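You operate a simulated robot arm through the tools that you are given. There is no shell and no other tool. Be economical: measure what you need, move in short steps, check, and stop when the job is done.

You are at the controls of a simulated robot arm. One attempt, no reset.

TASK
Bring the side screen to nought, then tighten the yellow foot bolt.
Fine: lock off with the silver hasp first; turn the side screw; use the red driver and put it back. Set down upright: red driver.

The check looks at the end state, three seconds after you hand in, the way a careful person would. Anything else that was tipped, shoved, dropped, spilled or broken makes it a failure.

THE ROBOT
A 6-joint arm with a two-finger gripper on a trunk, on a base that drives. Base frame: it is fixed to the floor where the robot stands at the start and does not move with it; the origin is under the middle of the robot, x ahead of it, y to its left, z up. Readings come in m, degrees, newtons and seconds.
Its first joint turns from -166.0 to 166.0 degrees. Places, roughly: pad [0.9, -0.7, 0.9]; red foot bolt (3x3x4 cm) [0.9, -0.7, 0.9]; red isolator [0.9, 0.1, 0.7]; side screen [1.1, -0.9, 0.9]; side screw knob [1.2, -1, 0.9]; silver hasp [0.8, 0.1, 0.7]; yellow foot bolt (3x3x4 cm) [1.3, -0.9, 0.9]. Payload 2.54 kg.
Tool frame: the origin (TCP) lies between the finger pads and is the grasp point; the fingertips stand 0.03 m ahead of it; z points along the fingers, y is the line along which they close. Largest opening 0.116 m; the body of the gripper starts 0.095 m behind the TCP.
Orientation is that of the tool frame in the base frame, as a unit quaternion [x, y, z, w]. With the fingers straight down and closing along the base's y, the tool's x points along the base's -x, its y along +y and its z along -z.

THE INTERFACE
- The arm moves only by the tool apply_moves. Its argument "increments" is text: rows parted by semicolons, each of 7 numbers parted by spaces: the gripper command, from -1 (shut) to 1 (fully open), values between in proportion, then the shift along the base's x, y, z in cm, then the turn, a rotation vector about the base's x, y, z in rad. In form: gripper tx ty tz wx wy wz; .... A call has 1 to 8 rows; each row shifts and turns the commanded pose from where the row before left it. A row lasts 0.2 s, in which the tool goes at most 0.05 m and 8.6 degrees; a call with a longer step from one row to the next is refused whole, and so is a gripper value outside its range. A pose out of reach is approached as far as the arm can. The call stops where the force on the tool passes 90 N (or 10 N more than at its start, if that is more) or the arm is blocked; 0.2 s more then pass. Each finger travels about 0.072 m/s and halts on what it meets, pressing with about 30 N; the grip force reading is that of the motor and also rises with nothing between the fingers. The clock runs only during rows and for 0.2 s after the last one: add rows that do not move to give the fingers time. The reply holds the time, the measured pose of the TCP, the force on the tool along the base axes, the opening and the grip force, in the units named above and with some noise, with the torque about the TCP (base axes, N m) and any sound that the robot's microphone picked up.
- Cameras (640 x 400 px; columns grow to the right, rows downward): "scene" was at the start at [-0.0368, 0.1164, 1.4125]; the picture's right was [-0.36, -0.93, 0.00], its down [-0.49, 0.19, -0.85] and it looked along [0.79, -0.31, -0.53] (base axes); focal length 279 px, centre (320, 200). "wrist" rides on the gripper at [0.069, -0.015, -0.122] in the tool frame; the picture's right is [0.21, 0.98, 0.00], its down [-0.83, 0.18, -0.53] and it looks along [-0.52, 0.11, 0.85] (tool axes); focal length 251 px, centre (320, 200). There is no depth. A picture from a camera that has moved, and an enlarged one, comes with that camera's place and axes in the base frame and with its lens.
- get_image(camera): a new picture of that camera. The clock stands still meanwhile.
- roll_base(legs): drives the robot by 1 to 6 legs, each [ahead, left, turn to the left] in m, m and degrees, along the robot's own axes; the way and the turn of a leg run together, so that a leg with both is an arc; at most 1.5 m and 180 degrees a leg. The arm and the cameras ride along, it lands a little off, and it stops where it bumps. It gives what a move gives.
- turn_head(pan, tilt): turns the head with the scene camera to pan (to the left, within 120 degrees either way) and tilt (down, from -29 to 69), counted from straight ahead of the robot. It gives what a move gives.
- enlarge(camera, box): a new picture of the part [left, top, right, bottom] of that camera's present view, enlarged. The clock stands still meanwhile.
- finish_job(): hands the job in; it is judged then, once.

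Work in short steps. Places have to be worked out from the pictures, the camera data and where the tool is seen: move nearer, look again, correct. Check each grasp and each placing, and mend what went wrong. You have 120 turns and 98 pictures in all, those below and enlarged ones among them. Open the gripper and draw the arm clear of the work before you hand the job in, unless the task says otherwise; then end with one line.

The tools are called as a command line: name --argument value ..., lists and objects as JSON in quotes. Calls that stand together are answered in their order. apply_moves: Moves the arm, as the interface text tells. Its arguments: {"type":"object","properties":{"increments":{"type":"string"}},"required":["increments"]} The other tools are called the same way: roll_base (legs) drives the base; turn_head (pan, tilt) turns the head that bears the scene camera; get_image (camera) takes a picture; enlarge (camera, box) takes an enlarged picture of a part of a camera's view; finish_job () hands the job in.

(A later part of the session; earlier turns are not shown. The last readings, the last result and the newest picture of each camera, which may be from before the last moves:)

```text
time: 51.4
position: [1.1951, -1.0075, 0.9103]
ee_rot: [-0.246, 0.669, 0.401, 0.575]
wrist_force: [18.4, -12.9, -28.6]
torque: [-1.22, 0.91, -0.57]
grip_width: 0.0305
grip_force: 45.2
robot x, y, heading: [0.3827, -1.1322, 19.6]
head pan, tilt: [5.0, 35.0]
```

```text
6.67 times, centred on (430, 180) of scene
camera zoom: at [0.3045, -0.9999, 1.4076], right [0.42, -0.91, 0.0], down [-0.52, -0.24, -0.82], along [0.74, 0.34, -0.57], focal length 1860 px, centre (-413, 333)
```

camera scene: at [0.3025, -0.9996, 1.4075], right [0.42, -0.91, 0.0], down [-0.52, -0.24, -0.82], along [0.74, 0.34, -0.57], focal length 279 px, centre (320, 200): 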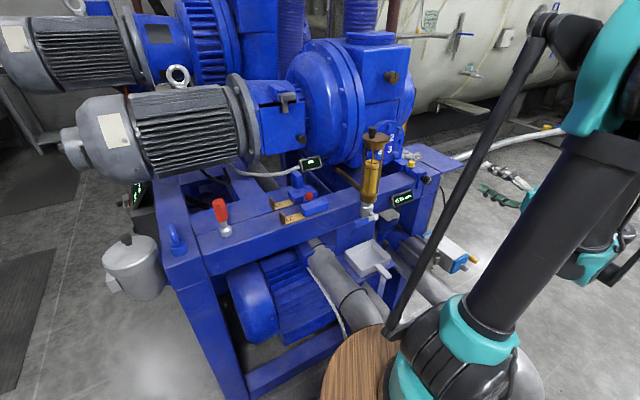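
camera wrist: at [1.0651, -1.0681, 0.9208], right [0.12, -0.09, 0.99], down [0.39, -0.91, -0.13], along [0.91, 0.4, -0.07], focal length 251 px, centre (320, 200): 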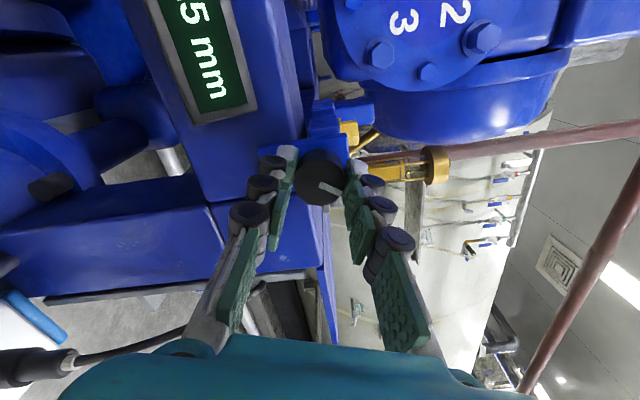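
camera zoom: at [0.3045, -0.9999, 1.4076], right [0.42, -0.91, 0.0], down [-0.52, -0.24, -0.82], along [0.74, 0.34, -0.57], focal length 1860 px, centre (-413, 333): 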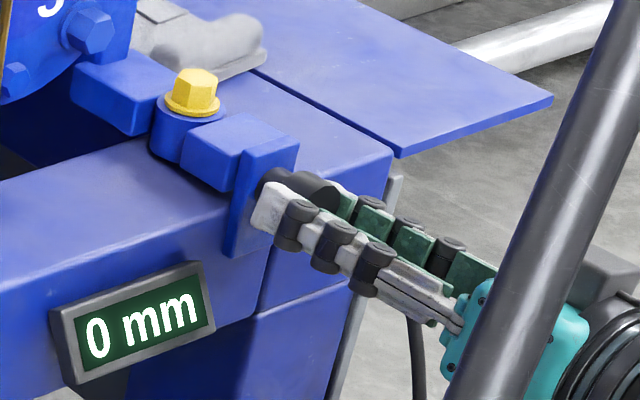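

The screen reads 0. To centre it within the display step, I nudge 10° further and see if it holds.

apply_moves --increments "-1 0 0 0 -0.05 -0.0714 0; -1 0 0 0 -0.05 -0.0714 0; -1 0 0 0 0 0 0"

enlarge --camera "scene" --box '[390, 150, 470, 210]'

```text
time: 52.2
position: [1.1948, -1.0078, 0.9103]
ee_rot: [-0.302, 0.645, 0.349, 0.609]
wrist_force: [25.1, -16.4, -22.7]
torque: [-0.91, 0.74, -0.79]
grip_width: 0.0303
grip_force: 45.3
robot x, y, heading: [0.3903, -1.1357, 19.4]
head pan, tilt: [5.0, 35.0]
```

```text
6.67 times, centred on (430, 180) of scene
camera zoom: at [0.3045, -1.0001, 1.4076], right [0.42, -0.91, 0.0], down [-0.52, -0.24, -0.82], along [0.74, 0.34, -0.57], focal length 1860 px, centre (-413, 333)
```

zoom: 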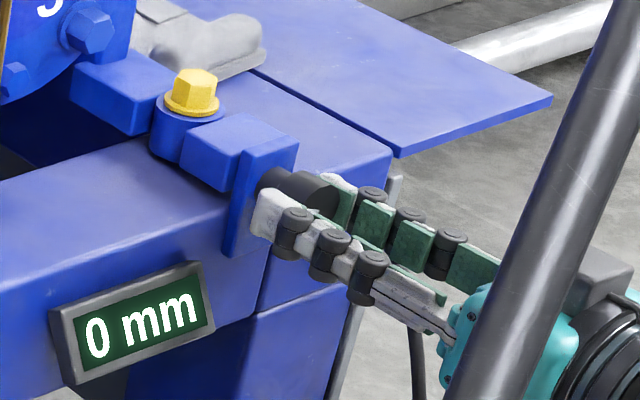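

Still 0. One more 8° probe to locate the band's far edge.

apply_moves --increments "-1 0 0 0 -0.04 -0.0574 0; -1 0 0 0 -0.04 -0.0574 0; -1 0 0 0 0 0 0"

enlarge --camera "scene" --box '[390, 150, 470, 210]'

```text
time: 53.0
position: [1.194, -1.0073, 0.9113]
ee_rot: [-0.347, 0.623, 0.304, 0.632]
wrist_force: [37.6, -11.8, -15.6]
torque: [-0.42, 0.38, -0.9]
grip_width: 0.0303
grip_force: 45.3
robot x, y, heading: [0.387, -1.1361, 19.7]
head pan, tilt: [5.0, 35.0]
```

```text
6.67 times, centred on (430, 180) of scene
camera zoom: at [0.3047, -1.0, 1.4076], right [0.42, -0.91, 0.0], down [-0.52, -0.24, -0.82], along [0.74, 0.34, -0.57], focal length 1860 px, centre (-413, 333)
```

zoom: 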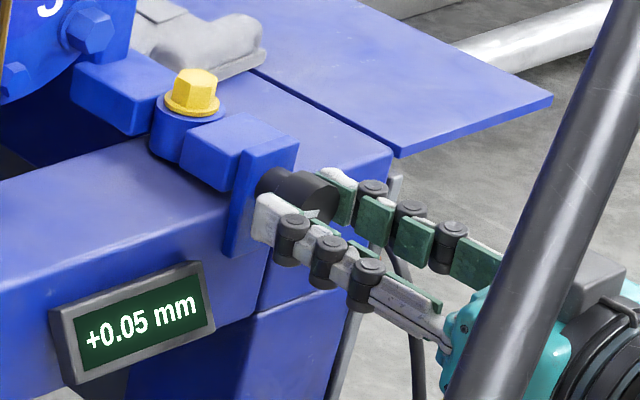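

The + edge is between 10° and 18° past; I return 17° clockwise to sit mid-band.

apply_moves --increments "-1 0 0 0 0.057 0.082 0; -1 0 0 0 0.057 0.082 0; -1 0 0 0 0.057 0.082 0; -1 0 0 0 0 0 0"

enlarge --camera "scene" --box '[390, 150, 470, 210]'

```text
time: 54.0
position: [1.1951, -1.0074, 0.9108]
ee_rot: [-0.25, 0.667, 0.398, 0.578]
wrist_force: [36.9, -9.2, -7.4]
torque: [0.18, -0.03, -1.05]
grip_width: 0.0303
grip_force: 44.7
robot x, y, heading: [0.3836, -1.1357, 19.4]
head pan, tilt: [5.0, 35.0]
```

```text
6.67 times, centred on (430, 180) of scene
camera zoom: at [0.3042, -1.0, 1.4076], right [0.42, -0.91, 0.0], down [-0.52, -0.24, -0.82], along [0.74, 0.34, -0.57], focal length 1860 px, centre (-413, 333)
```

zoom: 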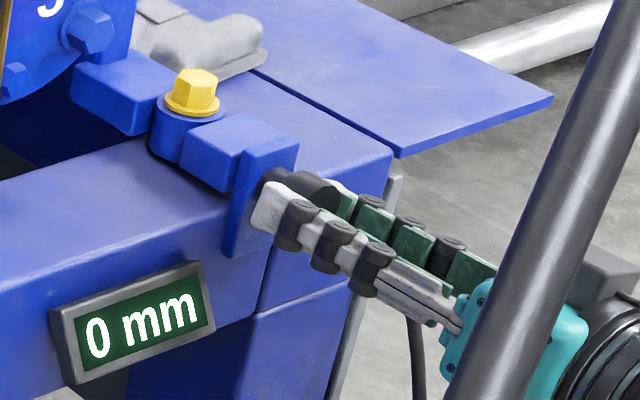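

Side screen is at 0. I open and back straight off along the screw axis.

apply_moves --increments "0.2 0 0 0 0 0 0; 0.2 0 0 0 0 0 0; 0.2 0 0 0 0 0 0; 0.2 -1.2 -1.7 0 0 0 0; 0.2 -2.0 -2.9 0 0 0 0; 0.2 -2.0 -2.9 0 0 0 0; 0.2 -2.0 -2.9 0 0 0 0"

enlarge --camera "scene" --box '[390, 150, 470, 210]'

```text
time: 55.6
position: [1.1272, -1.112, 0.919]
ee_rot: [-0.252, 0.667, 0.398, 0.577]
wrist_force: [-0.1, 0.2, -0.3]
torque: [-0.02, 0.04, 0.0]
grip_width: 0.0697
grip_force: 0.2
out of reach, approached as far as the arm can: row 6
robot x, y, heading: [0.3884, -1.1315, 19.7]
head pan, tilt: [5.0, 35.0]
```

```text
6.67 times, centred on (430, 180) of scene
camera zoom: at [0.3026, -0.9995, 1.4075], right [0.42, -0.91, 0.0], down [-0.52, -0.24, -0.82], along [0.74, 0.34, -0.57], focal length 1860 px, centre (-413, 333)
```

zoom: 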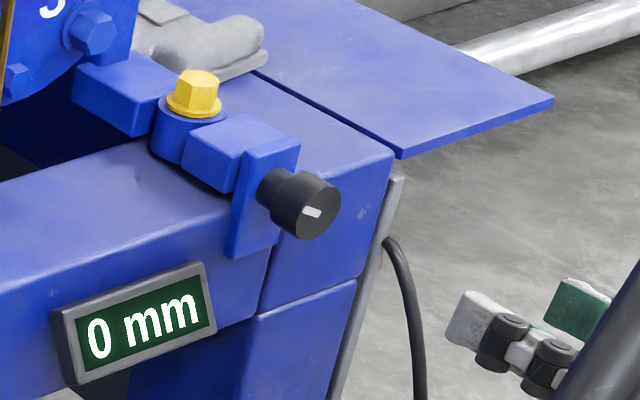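

The knob's free and the screen still reads 0. I raise and return the tool to vertical.

apply_moves --increments "0.2 -1.5 0 2 -0.1188 0.0832 0; 0.2 -1.5 0 2 -0.1188 0.0832 0; 0.2 -1.5 0 2 -0.1188 0.0832 0; 0.2 -1.5 0 2 -0.1188 0.0832 0; 0.2 -1.5 0 2 -0.1188 0.0832 0; 0.2 -1.5 0 2 -0.1188 0.0832 0; 0.2 -1.5 0 3 -0.1188 0.0832 0; 0.2 -1.5 0 3 -0.1188 0.0832 0"

apply_moves --increments "0.2 -1.5 0 3 -0.1188 0.0832 0; 0.2 -1.5 0 3 -0.1188 0.0832 0; 0.2 -1.5 0 3 -0.094 0.066 0; 0.2 0 0 0 0 0 0"

```text
time: 57.4
position: [1.0034, -1.1131, 1.0999]
ee_rot: [-0.345, 0.918, 0.112, 0.16]
wrist_force: [-0.1, 0.2, 0.8]
torque: [0.0, 0.04, -0.03]
grip_width: 0.0697
grip_force: 0.0
robot x, y, heading: [0.3874, -1.1359, 19.3]
head pan, tilt: [5.0, 35.0]
```

```text
time: 58.4
position: [0.9591, -1.1137, 1.1873]
ee_rot: [-0.352, 0.936, -0.001, -0.006]
wrist_force: [1.0, 0.0, -0.8]
torque: [0.0, -0.01, -0.01]
grip_width: 0.0692
grip_force: 0.0
robot x, y, heading: [0.3865, -1.1361, 19.6]
head pan, tilt: [5.0, 35.0]
```

Tool is vertical. I travel to above the red driver, keeping clear of the oiler.

apply_moves --increments "0.4 -2 3.5 0.3 0 0 0; 0.4 -2 4.2 0.3 0 0 0; 0.4 -2 4.2 0.3 0 0 0; 0.4 -2 4.2 0.3 0 0 0; 0.4 -2 4.2 0 0 0 0; 0.4 -2 4.2 0 0 0 0; 0.4 -2 4.2 0 0 0 0; 0.4 -2 4.2 0 0 0 0"

apply_moves --increments "0.4 -1.7 4.2 0 0 0 0; 0.4 -1.7 4.2 0 0 0 0; 0.4 -1.7 4.2 0 0 0 0; 0.4 -1.7 4.2 0 0 0 0; 0.4 -1.7 4.2 0 0 0 0; 0.4 -0.4 3 0 0 0 0"

get_image --camera "wrist"

enlarge --camera "scene" --box '[160, 150, 320, 270]'

```text
time: 60.2
position: [0.7985, -0.7839, 1.202]
ee_rot: [-0.351, 0.936, -0.002, -0.005]
wrist_force: [0.0, 0.5, -1.0]
torque: [0.04, 0.0, -0.03]
grip_width: 0.0812
grip_force: 0.1
robot x, y, heading: [0.3862, -1.1332, 19.8]
head pan, tilt: [5.0, 35.0]
```

```text
time: 61.6
position: [0.711, -0.5437, 1.1991]
ee_rot: [-0.351, 0.936, -0.002, -0.005]
wrist_force: [0.6, -0.5, 0.7]
torque: [0.04, -0.02, 0.02]
grip_width: 0.0812
grip_force: 0.1
robot x, y, heading: [0.3858, -1.134, 19.7]
head pan, tilt: [5.0, 35.0]
```

```text
53 pictures are left
camera wrist: at [0.668, -0.6, 1.3216], right [-0.8, 0.59, 0.0], down [0.51, 0.68, 0.52], along [0.31, 0.42, -0.85], focal length 251 px, centre (320, 200)
```

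wrist: 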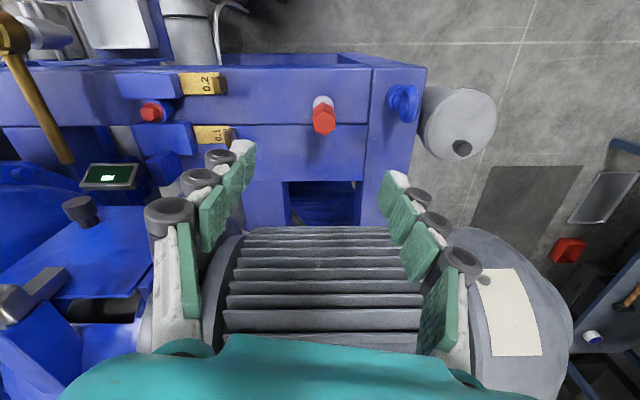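

```text
3.33 times, centred on (240, 210) of scene
camera zoom: at [0.3025, -0.9999, 1.4075], right [0.42, -0.91, 0.0], down [-0.52, -0.24, -0.82], along [0.74, 0.34, -0.57], focal length 930 px, centre (587, 167)
```

zoom: 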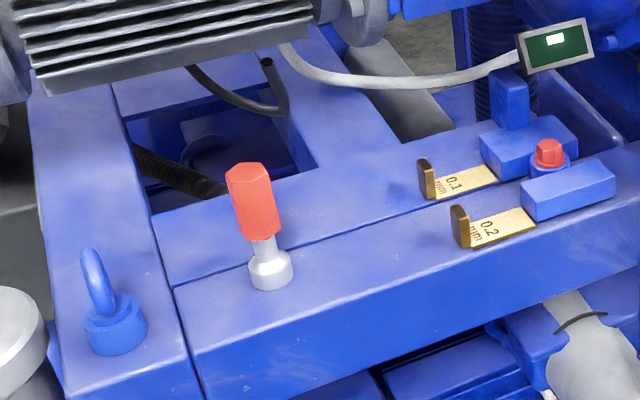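

Driver axis is at (0.708, -0.537). I zoom to see how the hex flats lie before choosing the grip yaw.

enlarge --camera "wrist" --box '[284, 80, 364, 140]'

```text
6.67 times, centred on (324, 110) of wrist
camera zoom: at [0.668, -0.6, 1.3216], right [-0.8, 0.59, 0.0], down [0.51, 0.68, 0.52], along [0.31, 0.42, -0.85], focal length 1676 px, centre (293, 800)
```

zoom: 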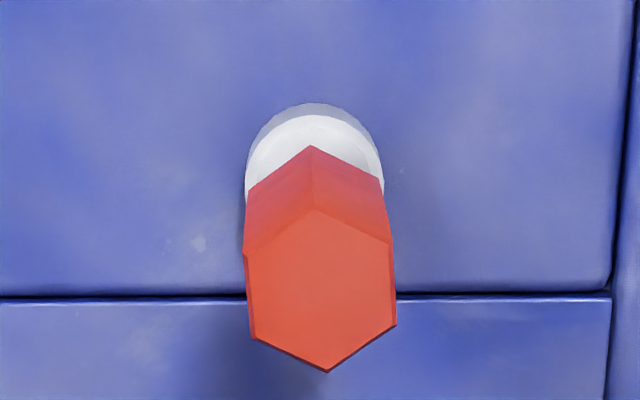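

The hex has a pair of flats facing along the beam; yawing +15° lines the pads up with them. I yaw, centre, and descend to grip the handle.

apply_moves --increments "0.4 -0.15 0.35 0 0 0 0.131; 0.4 -0.15 0.35 0 0 0 0.131; 0.4 0 0 -4 0 0 0; 0.4 0 0 -4 0 0 0; 0.4 0 0 -4 0 0 0"

enlarge --camera "scene" --box '[160, 130, 320, 250]'

get_image --camera "wrist"

```text
time: 62.8
position: [0.7087, -0.5369, 1.0821]
ee_rot: [-0.471, 0.882, -0.003, -0.004]
wrist_force: [-0.4, -1.0, 0.4]
torque: [0.02, 0.0, -0.02]
grip_width: 0.0808
grip_force: 0.1
robot x, y, heading: [0.3851, -1.1368, 19.5]
head pan, tilt: [5.0, 35.0]
```

```text
3.33 times, centred on (240, 190) of scene
camera zoom: at [0.3025, -0.9995, 1.4075], right [0.42, -0.91, 0.0], down [-0.52, -0.24, -0.82], along [0.74, 0.34, -0.57], focal length 930 px, centre (587, 233)
```

zoom: 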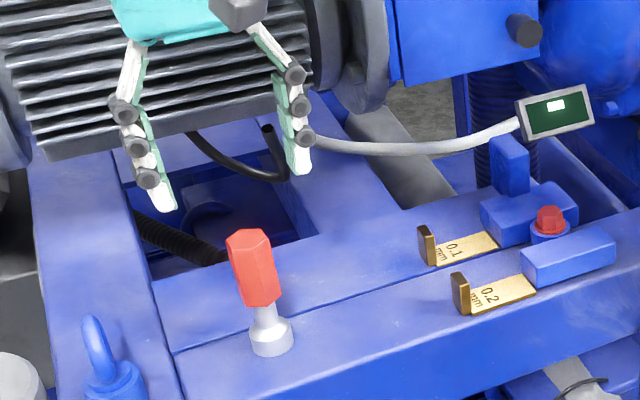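

```text
49 pictures are left
camera wrist: at [0.6827, -0.6016, 1.2029], right [-0.93, 0.36, 0.0], down [0.31, 0.79, 0.52], along [0.19, 0.49, -0.85], focal length 251 px, centre (320, 200)
```

wrist: 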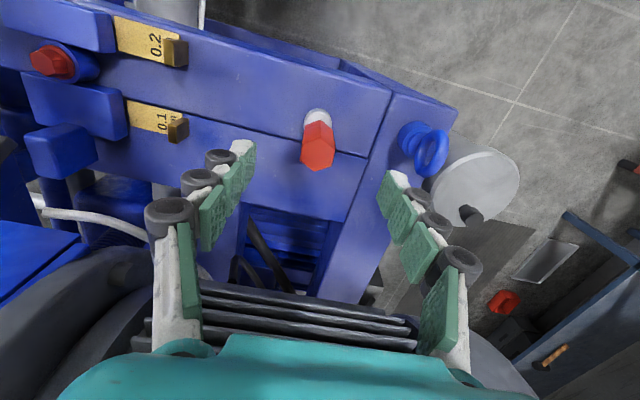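

Alignment is good; I descend the last 9.5 cm and close on the handle.

apply_moves --increments "0.4 0 0 -3.2 0 0 0; 0.4 0 0 -3.2 0 0 0; 0.4 0 0 -3.2 0 0 0; -1 0 0 0 0 0 0; -1 0 0 0 0 0 0; -1 0 0 0 0 0 0; -1 0 0 0 0 0 0"

enlarge --camera "scene" --box '[160, 130, 320, 250]'

```text
time: 64.4
position: [0.7087, -0.5354, 0.9843]
ee_rot: [-0.47, 0.882, -0.002, -0.004]
wrist_force: [-0.6, -0.4, 0.0]
torque: [-0.04, -0.02, -0.02]
grip_width: 0.0273
grip_force: 29.8
robot x, y, heading: [0.3878, -1.1355, 19.4]
head pan, tilt: [5.0, 35.0]
```

```text
3.33 times, centred on (240, 190) of scene
camera zoom: at [0.3025, -0.9994, 1.4075], right [0.42, -0.91, 0.0], down [-0.52, -0.24, -0.82], along [0.74, 0.34, -0.57], focal length 930 px, centre (587, 233)
```

zoom: 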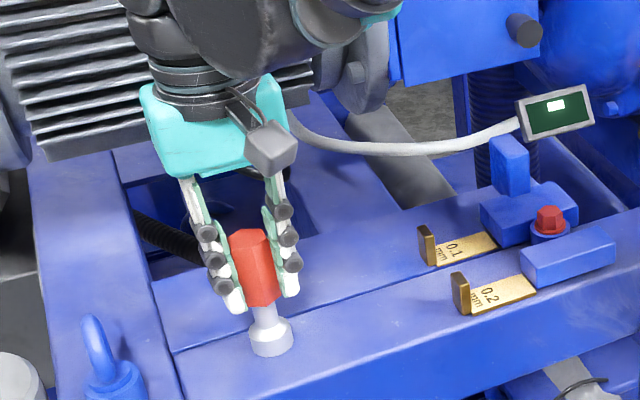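

Firm grip (27 mm, no side load). I lift straight up and then route around the oiler on the outside.

apply_moves --increments "-1 0 0 2 0 0 0; -1 0 0 4 0 0 0; -1 0 0 4 0 0 0; -1 0 0 4 0 0 0; -1 0 0 4 0 0 0; -1 0 0 4 0 0 0; -1 0 0 4 0 0 0"

apply_moves --increments "-1 1.5 -4.5 0 0 0 0; -1 1.5 -4.5 0 0 0 0; -1 1.5 -4.5 0 0 0 0; -1 1.5 -4.5 0 0 0 0; -1 1.5 -4.5 0 0 0 0; -1 1.5 -4.5 0 0 0 0; -1 1.5 -4.5 0 0 0 0; -1 1.5 -4.5 0 0 0 0"

apply_moves --increments "-1 1.5 -4.5 0 0 0 0; -1 1.5 -4.0 0 0 0 0; -1 4.0 -2 0 0 0 0; -1 4.5 -1 0 0 0 0; -1 4.5 0 0 0 0 0; -1 4.5 0 0 0 0 0; -1 4.5 1.5 0 0 0 0; -1 4.5 1.5 0 0 0 0"

get_image --camera "scene"

```text
time: 66.0
position: [0.7089, -0.538, 1.2447]
ee_rot: [-0.471, 0.882, -0.003, -0.005]
wrist_force: [-0.4, 0.0, -1.6]
torque: [-0.01, 0.02, 0.01]
grip_width: 0.0272
grip_force: 30.2
robot x, y, heading: [0.3864, -1.1361, 19.5]
head pan, tilt: [5.0, 35.0]
```

```text
time: 67.8
position: [0.8254, -0.8956, 1.2427]
ee_rot: [-0.471, 0.882, -0.003, -0.004]
wrist_force: [0.5, 0.2, -1.4]
torque: [-0.03, 0.02, -0.01]
grip_width: 0.0269
grip_force: 30.3
robot x, y, heading: [0.3852, -1.1368, 19.6]
head pan, tilt: [5.0, 35.0]
```

```text
time: 69.6
position: [1.1201, -0.9807, 1.2446]
ee_rot: [-0.471, 0.882, -0.002, -0.004]
wrist_force: [-0.1, -0.7, -0.9]
torque: [0.05, -0.09, 0.0]
grip_width: 0.0271
grip_force: 30.0
robot x, y, heading: [0.3861, -1.1381, 19.6]
head pan, tilt: [5.0, 35.0]
```

```text
47 pictures are left
camera scene: at [0.3019, -0.9998, 1.4074], right [0.42, -0.91, 0.0], down [-0.52, -0.24, -0.82], along [0.74, 0.34, -0.57], focal length 279 px, centre (320, 200)
```

scene: 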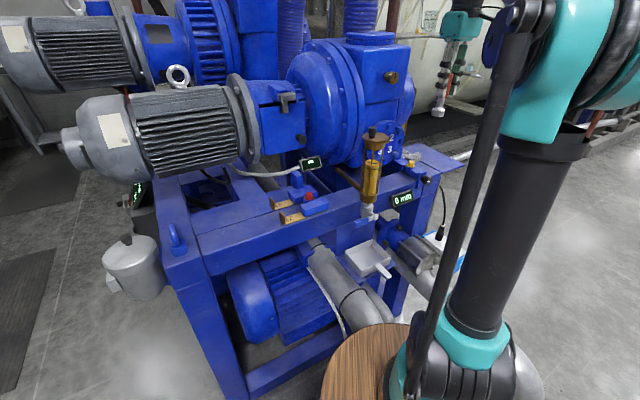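

Holding well. I move over the yellow bolt, still high, and look with the wrist camera.

apply_moves --increments "-1 4.2 1.9 0 0 0 0; -1 4.2 1.9 0 0 0 0; -1 4.2 1.9 0 0 0 0; -1 0 0 0 0 0 0"

get_image --camera "wrist"

enlarge --camera "scene" --box '[370, 80, 530, 200]'

```text
time: 70.6
position: [1.2479, -0.9229, 1.2439]
ee_rot: [-0.471, 0.882, -0.003, -0.005]
wrist_force: [-0.3, -0.1, -1.1]
torque: [-0.03, -0.03, 0.0]
grip_width: 0.0269
grip_force: 29.8
robot x, y, heading: [0.3868, -1.1353, 19.7]
head pan, tilt: [5.0, 35.0]
```

```text
46 pictures are left
camera wrist: at [1.2219, -0.9883, 1.3656], right [-0.93, 0.37, 0.0], down [0.31, 0.79, 0.52], along [0.19, 0.49, -0.85], focal length 251 px, centre (320, 200)
```

wrist: 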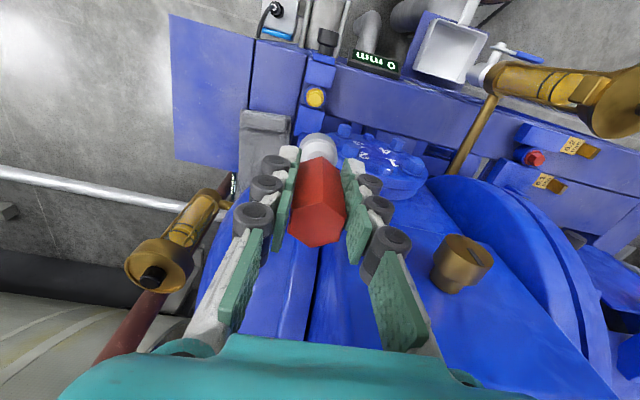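

```text
3.33 times, centred on (450, 140) of scene
camera zoom: at [0.3024, -0.9996, 1.4075], right [0.42, -0.91, 0.0], down [-0.52, -0.24, -0.82], along [0.74, 0.34, -0.57], focal length 930 px, centre (-113, 400)
```

zoom: 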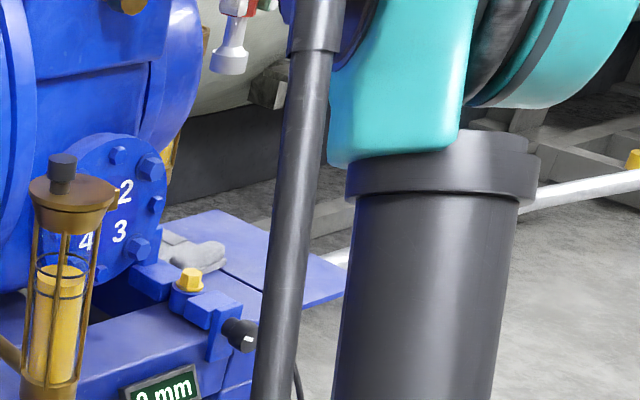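

The bolt is confirmed at (1.252, -0.923). The bearing cover with the 1–4 numbers stands close beside it, so I zoom in to judge clearance for the hand.

enlarge --camera "wrist" --box '[210, 60, 450, 240]'

```text
2.22 times, centred on (330, 150) of wrist
camera zoom: at [1.2219, -0.9883, 1.3656], right [-0.93, 0.37, 0.0], down [0.31, 0.79, 0.52], along [0.19, 0.49, -0.85], focal length 559 px, centre (298, 311)
```

zoom: 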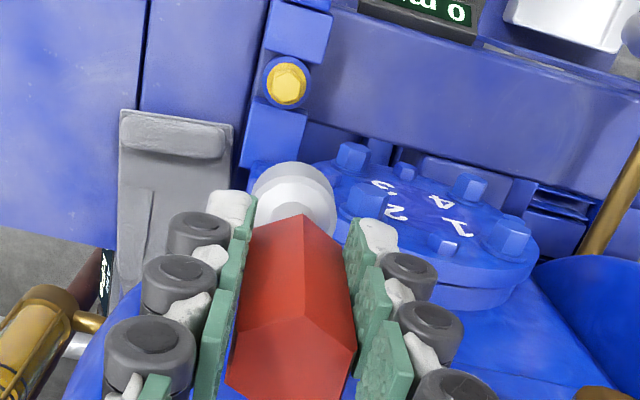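

Disc edge is near the bolt on its front side, so I want the hand yawed CCW (toward the end face) and to turn clockwise back from there. I check the bolt's hex orientation for seating the socket.

enlarge --camera "wrist" --box '[295, 82, 335, 112]'

```text
13.33 times, centred on (315, 97) of wrist
camera zoom: at [1.2219, -0.9883, 1.3656], right [-0.93, 0.37, 0.0], down [0.31, 0.79, 0.52], along [0.19, 0.49, -0.85], focal length 3352 px, centre (387, 1573)
```

zoom: 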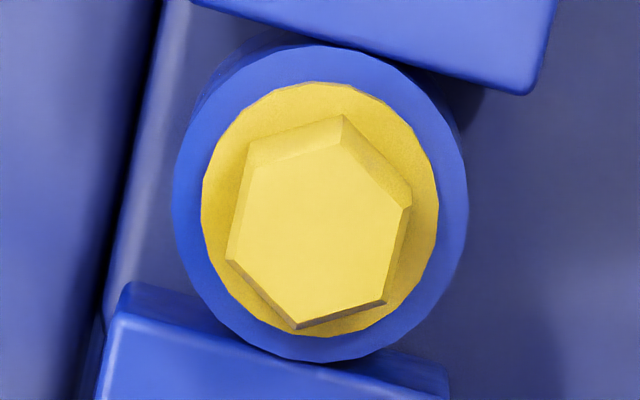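

Bolt flats are aligned with n (mod 60°), matching the grip. I yaw +60° while high, then descend to just above the bolt and check.

apply_moves --increments "-1 0 0 0 0 0 0.1495; -1 0 0 0 0 0 0.1495; -1 0 0 0 0 0 0.1495; -1 0 0 0 0 0 0.1495; -1 0 0 0 0 0 0.1495; -1 0 0 0 0 0 0.1495; -1 0 0 0 0 0 0.1495"

get_image --camera "wrist"

```text
time: 72.2
position: [1.2478, -0.9235, 1.2432]
ee_rot: [0.849, -0.528, 0.004, 0.002]
wrist_force: [-0.3, -1.1, -0.9]
torque: [-0.02, -0.02, -0.03]
grip_width: 0.0273
grip_force: 29.9
robot x, y, heading: [0.3852, -1.1371, 19.8]
head pan, tilt: [5.0, 35.0]
```

```text
42 pictures are left
camera wrist: at [1.2907, -0.9779, 1.3652], right [-0.78, -0.63, 0.0], down [-0.53, 0.67, 0.52], along [-0.33, 0.41, -0.85], focal length 251 px, centre (320, 200)
```

wrist: 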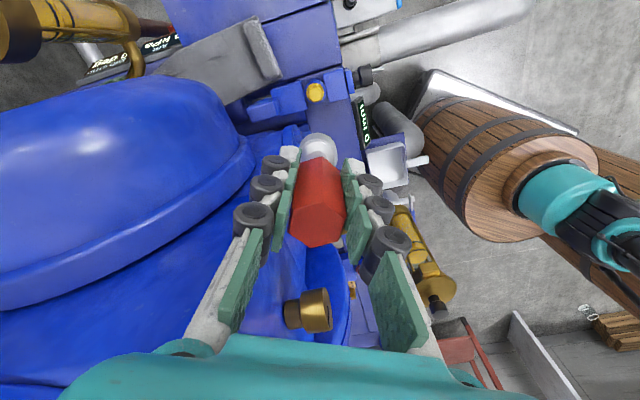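

At this yaw the gearbox bulge is close on the left finger side. I descend a bit and check the clearance from both cameras before committing.

apply_moves --increments "-1 0.2 -0.05 -2.5 0 0 0; -1 0.2 -0.05 -2.5 0 0 0; -1 0 0 -2 0 0 0"

get_image --camera "wrist"

enlarge --camera "scene" --box '[360, 40, 520, 160]'

```text
time: 73.0
position: [1.2516, -0.9263, 1.1739]
ee_rot: [0.849, -0.529, 0.005, 0.003]
wrist_force: [-0.2, 0.8, -1.8]
torque: [0.01, -0.02, -0.04]
grip_width: 0.0271
grip_force: 30.6
robot x, y, heading: [0.3882, -1.1378, 19.7]
head pan, tilt: [5.0, 35.0]
```

```text
41 pictures are left
camera wrist: at [1.2948, -0.9798, 1.2951], right [-0.78, -0.62, 0.0], down [-0.53, 0.67, 0.52], along [-0.33, 0.41, -0.85], focal length 251 px, centre (320, 200)
```

wrist: 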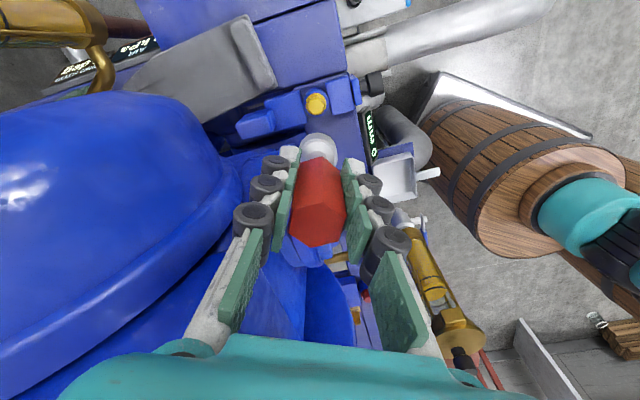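

```text
3.33 times, centred on (440, 100) of scene
camera zoom: at [0.3026, -0.9996, 1.4075], right [0.42, -0.91, 0.0], down [-0.52, -0.24, -0.82], along [0.74, 0.34, -0.57], focal length 930 px, centre (-80, 533)
```

zoom: 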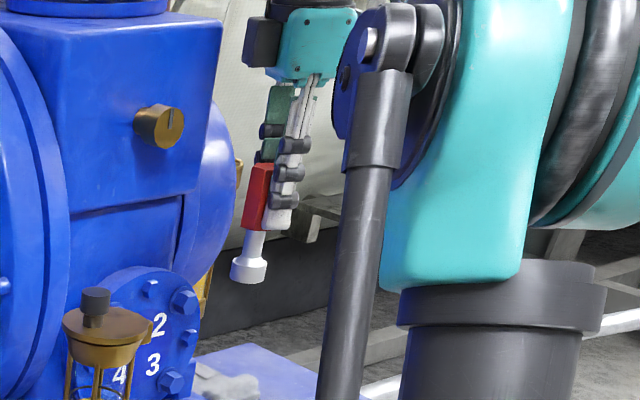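

The bolt is refined to (1.2565, -0.925, top 0.94). Estimated clearance to the bulge is ~8 mm at this yaw, growing as I turn clockwise. I descend slowly to just above the bolt.

apply_moves --increments "-1 0.45 0.1 -2 0 0 0; -1 0 0 -2 0 0 0; -1 0 0 -2 0 0 0; -1 0 0 -2 0 0 0; -1 0 0 -2 0 0 0; -1 0 0 -1.3 0 0 0"

enlarge --camera "wrist" --box '[240, 80, 400, 200]'

enlarge --camera "scene" --box '[370, 80, 500, 180]'

```text
time: 74.4
position: [1.2575, -0.9237, 1.0596]
ee_rot: [0.849, -0.528, 0.003, 0.003]
wrist_force: [-0.1, -0.3, -0.8]
torque: [0.01, 0.0, -0.02]
grip_width: 0.0271
grip_force: 30.2
robot x, y, heading: [0.3866, -1.1359, 19.6]
head pan, tilt: [5.0, 35.0]
```

```text
3.33 times, centred on (320, 140) of wrist
camera zoom: at [1.2993, -0.9779, 1.1825], right [-0.78, -0.62, 0.0], down [-0.53, 0.67, 0.52], along [-0.33, 0.41, -0.85], focal length 838 px, centre (320, 400)
```

zoom: 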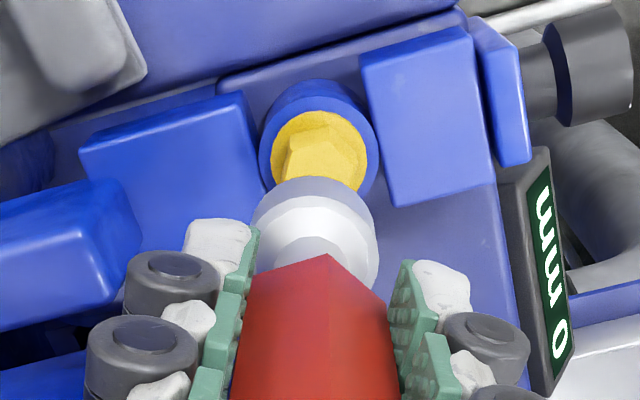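

```text
4.00 times, centred on (435, 130) of scene
camera zoom: at [0.3026, -0.9996, 1.4075], right [0.42, -0.91, 0.0], down [-0.52, -0.24, -0.82], along [0.74, 0.34, -0.57], focal length 1116 px, centre (-140, 480)
```

zoom: 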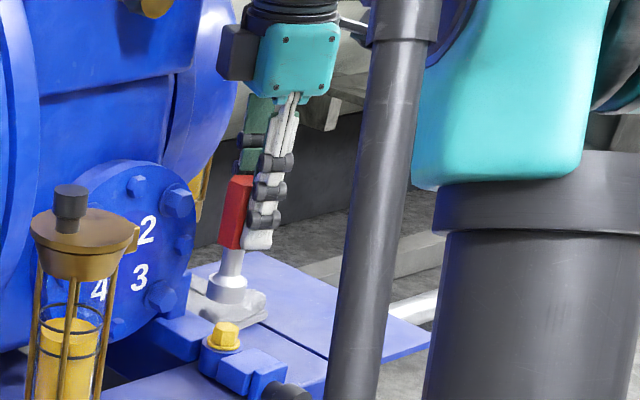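

Axis, socket and washer coincide within ~1–2 mm in both views. I lower in small steps to seat the socket on the bolt.

apply_moves --increments "-1 0 0 -1.0 0 0 0; -1 0 0 -0.8 0 0 0; -1 0 0 -0.6 0 0 0; -1 0 0 -0.6 0 0 0; -1 0 0 -0.5 0 0 0"

enlarge --camera "scene" --box '[370, 80, 500, 180]'

```text
time: 75.6
position: [1.2563, -0.9247, 1.0268]
ee_rot: [0.849, -0.529, 0.005, 0.002]
wrist_force: [-1.1, 1.1, 21.0]
torque: [0.04, -0.03, -0.01]
grip_width: 0.0271
grip_force: 30.4
robot x, y, heading: [0.3887, -1.1359, 19.7]
head pan, tilt: [5.0, 35.0]
```

```text
4.00 times, centred on (435, 130) of scene
camera zoom: at [0.3017, -0.9997, 1.4074], right [0.42, -0.91, 0.0], down [-0.52, -0.24, -0.82], along [0.74, 0.34, -0.57], focal length 1116 px, centre (-140, 480)
```

zoom: 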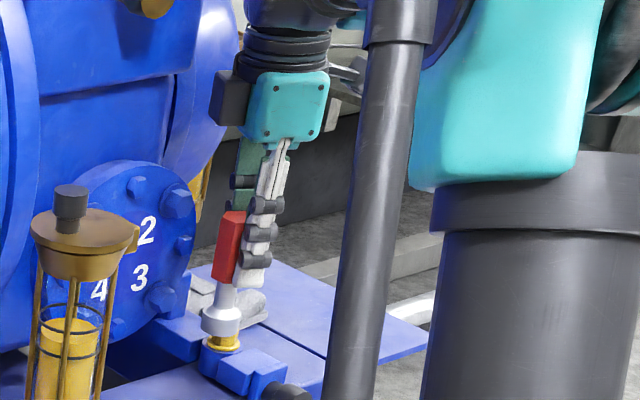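

The socket is down on the bolt flange (21 N). I turn clockwise in steps, watching the torque.

apply_moves --increments "-1 0 0 0 0 0 -0.12; -1 0 0 0 0 0 -0.12; -1 0 0 0 0 0 -0.12"

apply_moves --increments "-1 0 0 0 0 0 -0.12; -1 0 0 0 0 0 -0.12; -1 0 0 0 0 0 -0.12"

enlarge --camera "wrist" --box '[240, 60, 400, 180]'

```text
time: 76.4
position: [1.2572, -0.9241, 1.0265]
ee_rot: [0.74, -0.672, 0.003, 0.004]
wrist_force: [-0.2, 1.4, 5.0]
torque: [0.14, 0.06, -0.01]
grip_width: 0.0271
grip_force: 30.3
robot x, y, heading: [0.3881, -1.1339, 19.6]
head pan, tilt: [5.0, 35.0]
```

```text
time: 77.2
position: [1.2564, -0.9239, 1.0256]
ee_rot: [-0.607, 0.795, -0.003, -0.004]
wrist_force: [-0.2, -0.6, 7.6]
torque: [-0.08, -0.01, 0.03]
grip_width: 0.0272
grip_force: 29.6
robot x, y, heading: [0.3864, -1.138, 19.5]
head pan, tilt: [5.0, 35.0]
```

```text
3.33 times, centred on (320, 120) of wrist
camera zoom: at [1.2521, -0.9941, 1.1483], right [-1.0, 0.05, 0.0], down [0.04, 0.85, 0.52], along [0.02, 0.52, -0.85], focal length 838 px, centre (320, 467)
```

zoom: 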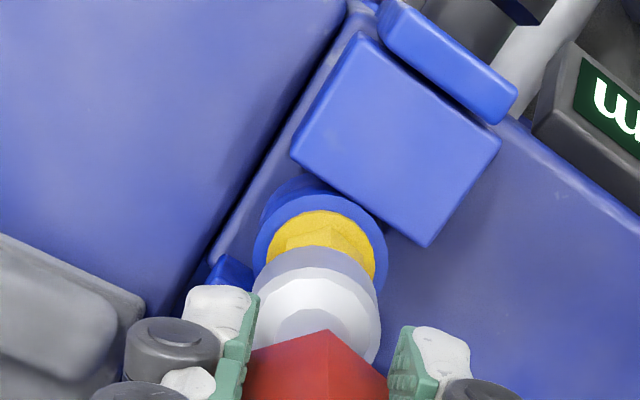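

Torque stays near zero and I can still see hex facets, so it may be resting on the head rather than over it. A tight zoom will tell.

enlarge --camera "scene" --box '[410, 140, 450, 170]'

enlarge --camera "wrist" --box '[296, 100, 346, 138]'

```text
13.33 times, centred on (430, 155) of scene
camera zoom: at [0.3023, -0.9996, 1.4075], right [0.42, -0.91, 0.0], down [-0.52, -0.24, -0.82], along [0.74, 0.34, -0.57], focal length 3720 px, centre (-1147, 800)
```

zoom: 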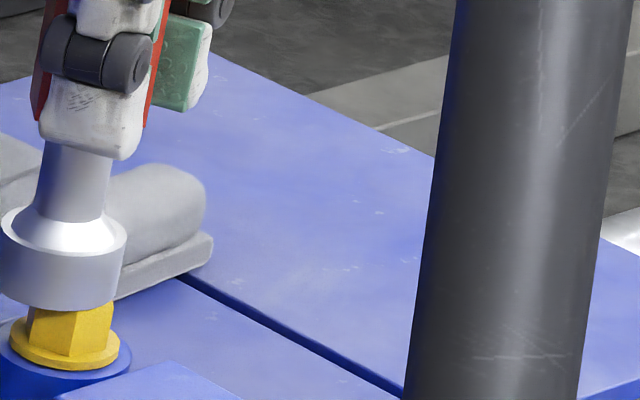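

```text
10.53 times, centred on (321, 119) of wrist
camera zoom: at [1.2521, -0.9941, 1.1483], right [-1.0, 0.05, 0.0], down [0.04, 0.85, 0.52], along [0.02, 0.52, -0.85], focal length 2647 px, centre (310, 1053)
```

zoom: 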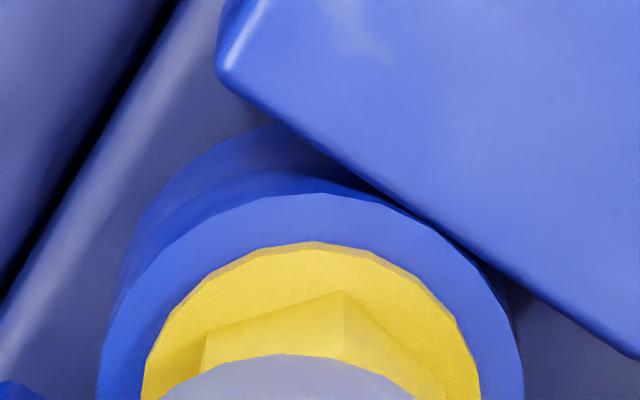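

The bolt's hex has rotated 41° along with the driver, so it is engaged. I continue turning clockwise to complete 60°.

apply_moves --increments "-1 0 0 -0.1 0 0 -0.11; -1 0 0 0 0 0 -0.11; -1 0 0 0 0 0 -0.107; -1 0 0 0 0 0 0"

```text
time: 78.2
position: [1.2565, -0.9253, 1.0254]
ee_rot: [-0.47, 0.883, -0.003, -0.004]
wrist_force: [-1.6, 1.1, 21.1]
torque: [-0.05, 0.17, -0.02]
grip_width: 0.0272
grip_force: 30.4
robot x, y, heading: [0.3832, -1.136, 19.9]
head pan, tilt: [5.0, 35.0]
```

Still turning freely. I ratchet: lift 3 cm, yaw back +60°, reseat, and turn another 60°.

apply_moves --increments "-1 0 0 3 0 0 0; -1 0 0 0 0 0 0.1495; -1 0 0 0 0 0 0.1495; -1 0 0 0 0 0 0.1495; -1 0 0 0 0 0 0.1495; -1 0 0 0 0 0 0.1495; -1 0 0 0 0 0 0.1495; -1 0 0 0 0 0 0.1495"

apply_moves --increments "-1 0 0 -2 0 0 0; -1 0 0 -0.7 0 0 0; -1 0 0 -0.4 0 0 0; -1 0 0 0 0 0 0"

apply_moves --increments "-1 0 0 0 0 0 -0.13; -1 0 0 0 0 0 -0.13; -1 0 0 0 0 0 -0.13; -1 0 0 0 0 0 -0.13; -1 0 0 0 0 0 0"

enlarge --camera "wrist" --box '[270, 90, 370, 165]'

```text
time: 80.0
position: [1.2573, -0.9246, 1.0547]
ee_rot: [0.849, -0.528, 0.005, 0.003]
wrist_force: [0.0, -0.8, -1.5]
torque: [0.01, 0.0, 0.02]
grip_width: 0.0272
grip_force: 29.5
robot x, y, heading: [0.3881, -1.137, 19.9]
head pan, tilt: [5.0, 35.0]
```

```text
time: 81.0
position: [1.2551, -0.9248, 1.0244]
ee_rot: [0.849, -0.528, 0.004, 0.003]
wrist_force: [-1.0, 1.8, 21.0]
torque: [-0.01, 0.03, 0.0]
grip_width: 0.0271
grip_force: 29.9
robot x, y, heading: [0.3874, -1.1335, 19.7]
head pan, tilt: [5.0, 35.0]
```

```text
time: 82.2
position: [1.256, -0.9238, 1.0242]
ee_rot: [-0.684, 0.73, -0.004, -0.004]
wrist_force: [-3.2, 5.3, 17.6]
torque: [0.38, 0.2, -0.03]
grip_width: 0.027
grip_force: 29.8
robot x, y, heading: [0.3884, -1.1347, 19.5]
head pan, tilt: [5.0, 35.0]
```

```text
5.33 times, centred on (320, 128) of wrist
camera zoom: at [1.2654, -0.9925, 1.1461], right [-0.99, -0.15, 0.0], down [-0.13, 0.84, 0.53], along [-0.08, 0.52, -0.85], focal length 1341 px, centre (320, 587)
```

zoom: 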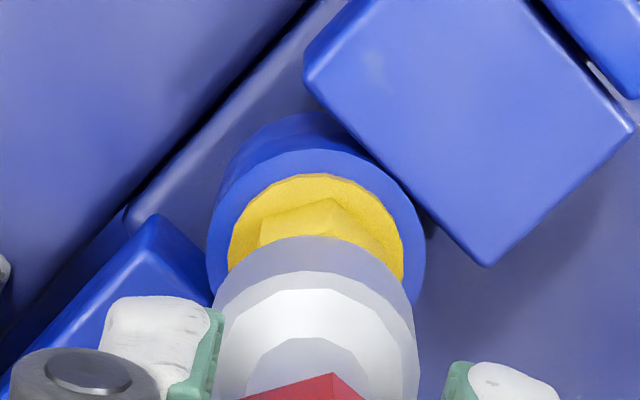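

The bolt is following the tool. I finish this stroke and do the next ratchet cycle, watching for torque rise or sounds.

apply_moves --increments "-1 0 0 0 0 0 -0.132; -1 0 0 0 0 0 -0.132; -1 0 0 0 0 0 -0.132; -1 0 0 0 0 0 -0.13; -1 0 0 0 0 0 0"

apply_moves --increments "-1 0 0 3 0 0 0; -1 0 0 0 0 0 0.1495; -1 0 0 0 0 0 0.1495; -1 0 0 0 0 0 0.1495; -1 0 0 0 0 0 0.1495; -1 0 0 0 0 0 0.1495; -1 0 0 0 0 0 0.1495; -1 0 0 0 0 0 0.1495"

apply_moves --increments "-1 0 0 -2 0 0 0; -1 0 0 -0.7 0 0 0; -1 0 0 -0.4 0 0 0; -1 0 0 0 0 0 0"

apply_moves --increments "-1 0 0 0 0 0 -0.131; -1 0 0 0 0 0 -0.131; -1 0 0 0 0 0 -0.131; -1 0 0 0 0 0 -0.131; -1 0 0 0 0 0 -0.131; -1 0 0 0 0 0 -0.131; -1 0 0 0 0 0 -0.131; -1 0 0 0 0 0 -0.131"

```text
time: 83.4
position: [1.2565, -0.9227, 1.0239]
ee_rot: [-0.47, 0.882, -0.003, -0.005]
wrist_force: [0.4, -0.4, 8.8]
torque: [-0.14, -0.11, -0.02]
grip_width: 0.0271
grip_force: 29.9
robot x, y, heading: [0.3874, -1.1338, 19.6]
head pan, tilt: [5.0, 35.0]
```

```text
time: 85.2
position: [1.2579, -0.9239, 1.0543]
ee_rot: [0.85, -0.527, 0.004, 0.003]
wrist_force: [-0.2, 0.1, -2.2]
torque: [-0.03, -0.04, 0.02]
grip_width: 0.0272
grip_force: 30.0
robot x, y, heading: [0.3836, -1.1363, 19.5]
head pan, tilt: [5.0, 35.0]
```

```text
time: 86.2
position: [1.2557, -0.9242, 1.0242]
ee_rot: [0.849, -0.529, 0.005, 0.003]
wrist_force: [-1.1, -1.0, 20.7]
torque: [-0.11, -0.01, 0.01]
grip_width: 0.0272
grip_force: 30.0
robot x, y, heading: [0.3865, -1.1334, 19.9]
head pan, tilt: [5.0, 35.0]
```

```text
time: 88.0
position: [1.2569, -0.9244, 1.0238]
ee_rot: [-0.47, 0.883, -0.001, -0.006]
wrist_force: [-0.1, -1.3, 9.0]
torque: [-0.08, 0.08, 0.03]
grip_width: 0.0269
grip_force: 30.1
robot x, y, heading: [0.3883, -1.1363, 19.8]
head pan, tilt: [5.0, 35.0]
```

180° so far with no resistance. I compare the bolt's look and the screens again.

enlarge --camera "scene" --box '[385, 140, 445, 185]'

enlarge --camera "wrist" --box '[270, 90, 370, 165]'

```text
8.89 times, centred on (415, 162) of scene
camera zoom: at [0.3022, -0.9997, 1.4075], right [0.42, -0.91, 0.0], down [-0.52, -0.24, -0.82], along [0.74, 0.34, -0.57], focal length 2480 px, centre (-524, 533)
```

zoom: 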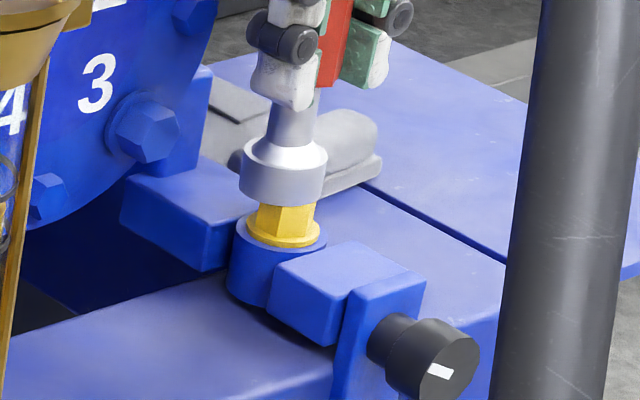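

```text
5.33 times, centred on (320, 128) of wrist
camera zoom: at [1.2299, -0.989, 1.1448], right [-0.93, 0.37, 0.0], down [0.31, 0.79, 0.52], along [0.19, 0.49, -0.85], focal length 1341 px, centre (320, 587)
```

zoom: 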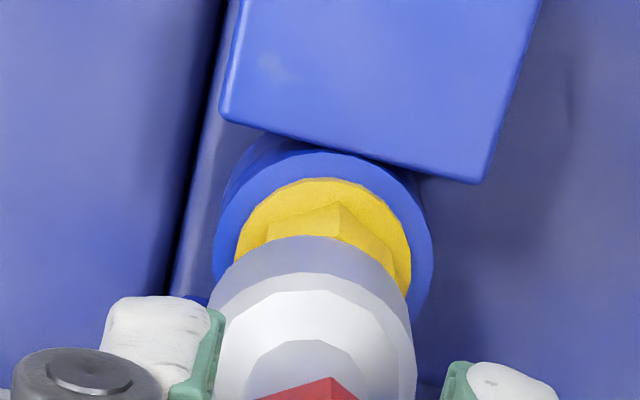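

Side knob unmoved; the bolt turns but hasn't tightened yet. Next ratchet cycle.

apply_moves --increments "-1 0 0 2.5 0 0 0; -1 0 0 0 0 0 0.1495; -1 0 0 0 0 0 0.1495; -1 0 0 0 0 0 0.1495; -1 0 0 0 0 0 0.1495; -1 0 0 0 0 0 0.1495; -1 0 0 0 0 0 0.1495; -1 0 0 0 0 0 0.1495"

apply_moves --increments "-1 0 0 -2 0 0 0; -1 0 0 -0.6 0 0 0; -1 0 0 0 0 0 0; -1 0 0 0 0 0 -0.131; -1 0 0 0 0 0 -0.131; -1 0 0 0 0 0 -0.131; -1 0 0 0 0 0 -0.131"

apply_moves --increments "-1 0 0 0 0 0 -0.131; -1 0 0 0 0 0 -0.131; -1 0 0 0 0 0 -0.131; -1 0 0 0 0 0 -0.131"

```text
time: 89.8
position: [1.2567, -0.9243, 1.0475]
ee_rot: [0.849, -0.528, 0.004, 0.003]
wrist_force: [0.6, -0.3, -2.0]
torque: [-0.01, -0.04, 0.01]
grip_width: 0.0271
grip_force: 29.4
robot x, y, heading: [0.3846, -1.1363, 19.9]
head pan, tilt: [5.0, 35.0]
```

```text
time: 91.4
position: [1.2553, -0.9242, 1.0232]
ee_rot: [-0.682, 0.731, -0.004, -0.004]
wrist_force: [1.0, -0.4, 17.2]
torque: [-0.11, 0.01, 0.05]
grip_width: 0.0269
grip_force: 30.3
robot x, y, heading: [0.387, -1.1378, 19.3]
head pan, tilt: [5.0, 35.0]
```

```text
time: 92.4
position: [1.2569, -0.9238, 1.0218]
ee_rot: [-0.469, 0.883, -0.002, -0.004]
wrist_force: [1.3, -2.4, 19.2]
torque: [-0.21, -0.01, 0.09]
grip_width: 0.0269
grip_force: 30.5
robot x, y, heading: [0.3887, -1.1373, 19.7]
head pan, tilt: [5.0, 35.0]
```

240° total, slight torque appearing (0.09). Another cycle.

apply_moves --increments "-1 0 0 2.5 0 0 0; -1 0 0 0 0 0 0.1495; -1 0 0 0 0 0 0.1495; -1 0 0 0 0 0 0.1495; -1 0 0 0 0 0 0.1495; -1 0 0 0 0 0 0.1495; -1 0 0 0 0 0 0.1495; -1 0 0 0 0 0 0.1495"

apply_moves --increments "-1 0 0 -2 0 0 0; -1 0 0 -0.6 0 0 0; -1 0 0 0 0 0 0; -1 0 0 0 0 0 -0.131; -1 0 0 0 0 0 -0.131; -1 0 0 0 0 0 -0.131; -1 0 0 0 0 0 -0.131"

apply_moves --increments "-1 0 0 0 0 0 -0.131; -1 0 0 0 0 0 -0.131; -1 0 0 0 0 0 -0.131; -1 0 0 0 0 0 -0.131"

enlarge --camera "scene" --box '[385, 140, 445, 185]'

```text
time: 94.2
position: [1.2567, -0.9227, 1.0466]
ee_rot: [0.849, -0.528, 0.004, 0.003]
wrist_force: [0.0, 0.4, -0.9]
torque: [-0.01, 0.01, -0.01]
grip_width: 0.0267
grip_force: 30.3
robot x, y, heading: [0.3822, -1.1358, 19.6]
head pan, tilt: [5.0, 35.0]
```

```text
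time: 95.8
position: [1.2567, -0.925, 1.0214]
ee_rot: [-0.681, 0.732, -0.003, -0.004]
wrist_force: [-0.2, 0.3, 16.2]
torque: [-0.13, 0.0, 0.09]
grip_width: 0.0269
grip_force: 29.6
robot x, y, heading: [0.3894, -1.1369, 19.3]
head pan, tilt: [5.0, 35.0]
```

```text
time: 96.8
position: [1.2565, -0.9262, 1.0211]
ee_rot: [-0.469, 0.883, -0.002, -0.004]
wrist_force: [-0.2, 0.0, 16.5]
torque: [-0.07, 0.05, 0.06]
grip_width: 0.0267
grip_force: 30.3
robot x, y, heading: [0.3867, -1.1401, 19.5]
head pan, tilt: [5.0, 35.0]
```

```text
8.89 times, centred on (415, 162) of scene
camera zoom: at [0.302, -0.9997, 1.4075], right [0.42, -0.91, 0.0], down [-0.52, -0.24, -0.82], along [0.74, 0.34, -0.57], focal length 2480 px, centre (-524, 533)
```

zoom: 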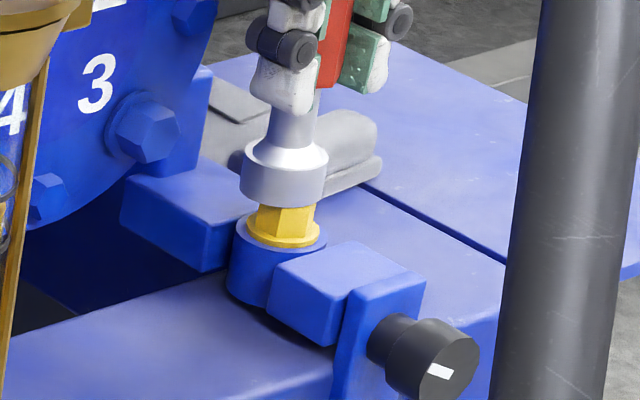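

I check whether the bolt is still following mid-stroke, and glance at the other small screen.

apply_moves --increments "-1 0 0 2.5 0 0 0; -1 0 0 0 0 0 0.1495; -1 0 0 0 0 0 0.1495; -1 0 0 0 0 0 0.1495; -1 0 0 0 0 0 0.1495; -1 0 0 0 0 0 0.1495; -1 0 0 0 0 0 0.1495; -1 0 0 0 0 0 0.1495"

apply_moves --increments "-1 0 0 -2 0 0 0; -1 0 0 -0.7 0 0 0; -1 0 0 0 0 0 0; -1 0 0 0 0 0 -0.131; -1 0 0 0 0 0 -0.131; -1 0 0 0 0 0 -0.131; -1 0 0 0 0 0 -0.131"

enlarge --camera "wrist" --box '[270, 90, 370, 165]'

enlarge --camera "scene" --box '[290, 140, 410, 230]'

```text
time: 98.6
position: [1.2573, -0.9238, 1.045]
ee_rot: [0.849, -0.529, 0.004, 0.003]
wrist_force: [0.5, -0.4, -2.1]
torque: [0.0, 0.04, 0.01]
grip_width: 0.0269
grip_force: 29.7
robot x, y, heading: [0.3873, -1.1361, 19.6]
head pan, tilt: [5.0, 35.0]
```

```text
time: 100.2
position: [1.2564, -0.9242, 1.0193]
ee_rot: [-0.681, 0.733, -0.004, -0.003]
wrist_force: [1.4, -1.7, 19.8]
torque: [-0.22, -0.07, 0.04]
grip_width: 0.0267
grip_force: 29.9
robot x, y, heading: [0.3858, -1.1383, 19.6]
head pan, tilt: [5.0, 35.0]
```

```text
5.33 times, centred on (320, 128) of wrist
camera zoom: at [1.2655, -0.9931, 1.1409], right [-0.99, -0.14, 0.0], down [-0.12, 0.84, 0.52], along [-0.08, 0.52, -0.85], focal length 1341 px, centre (320, 587)
```

zoom: 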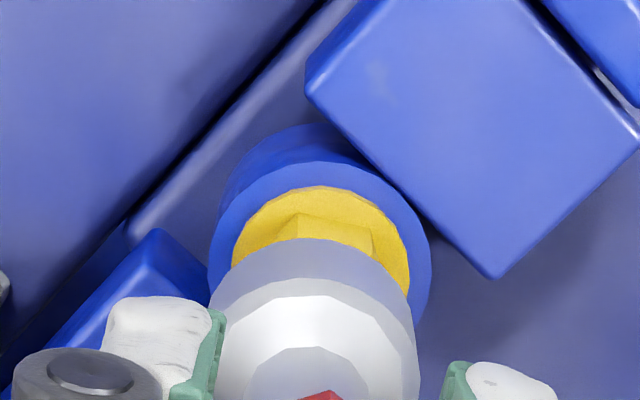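

```text
4.44 times, centred on (350, 185) of scene
camera zoom: at [0.3019, -0.9998, 1.4075], right [0.42, -0.91, 0.0], down [-0.52, -0.24, -0.82], along [0.74, 0.34, -0.57], focal length 1240 px, centre (187, 267)
```

zoom: 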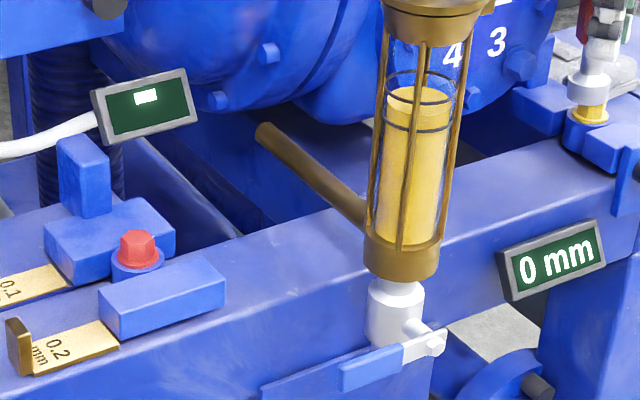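

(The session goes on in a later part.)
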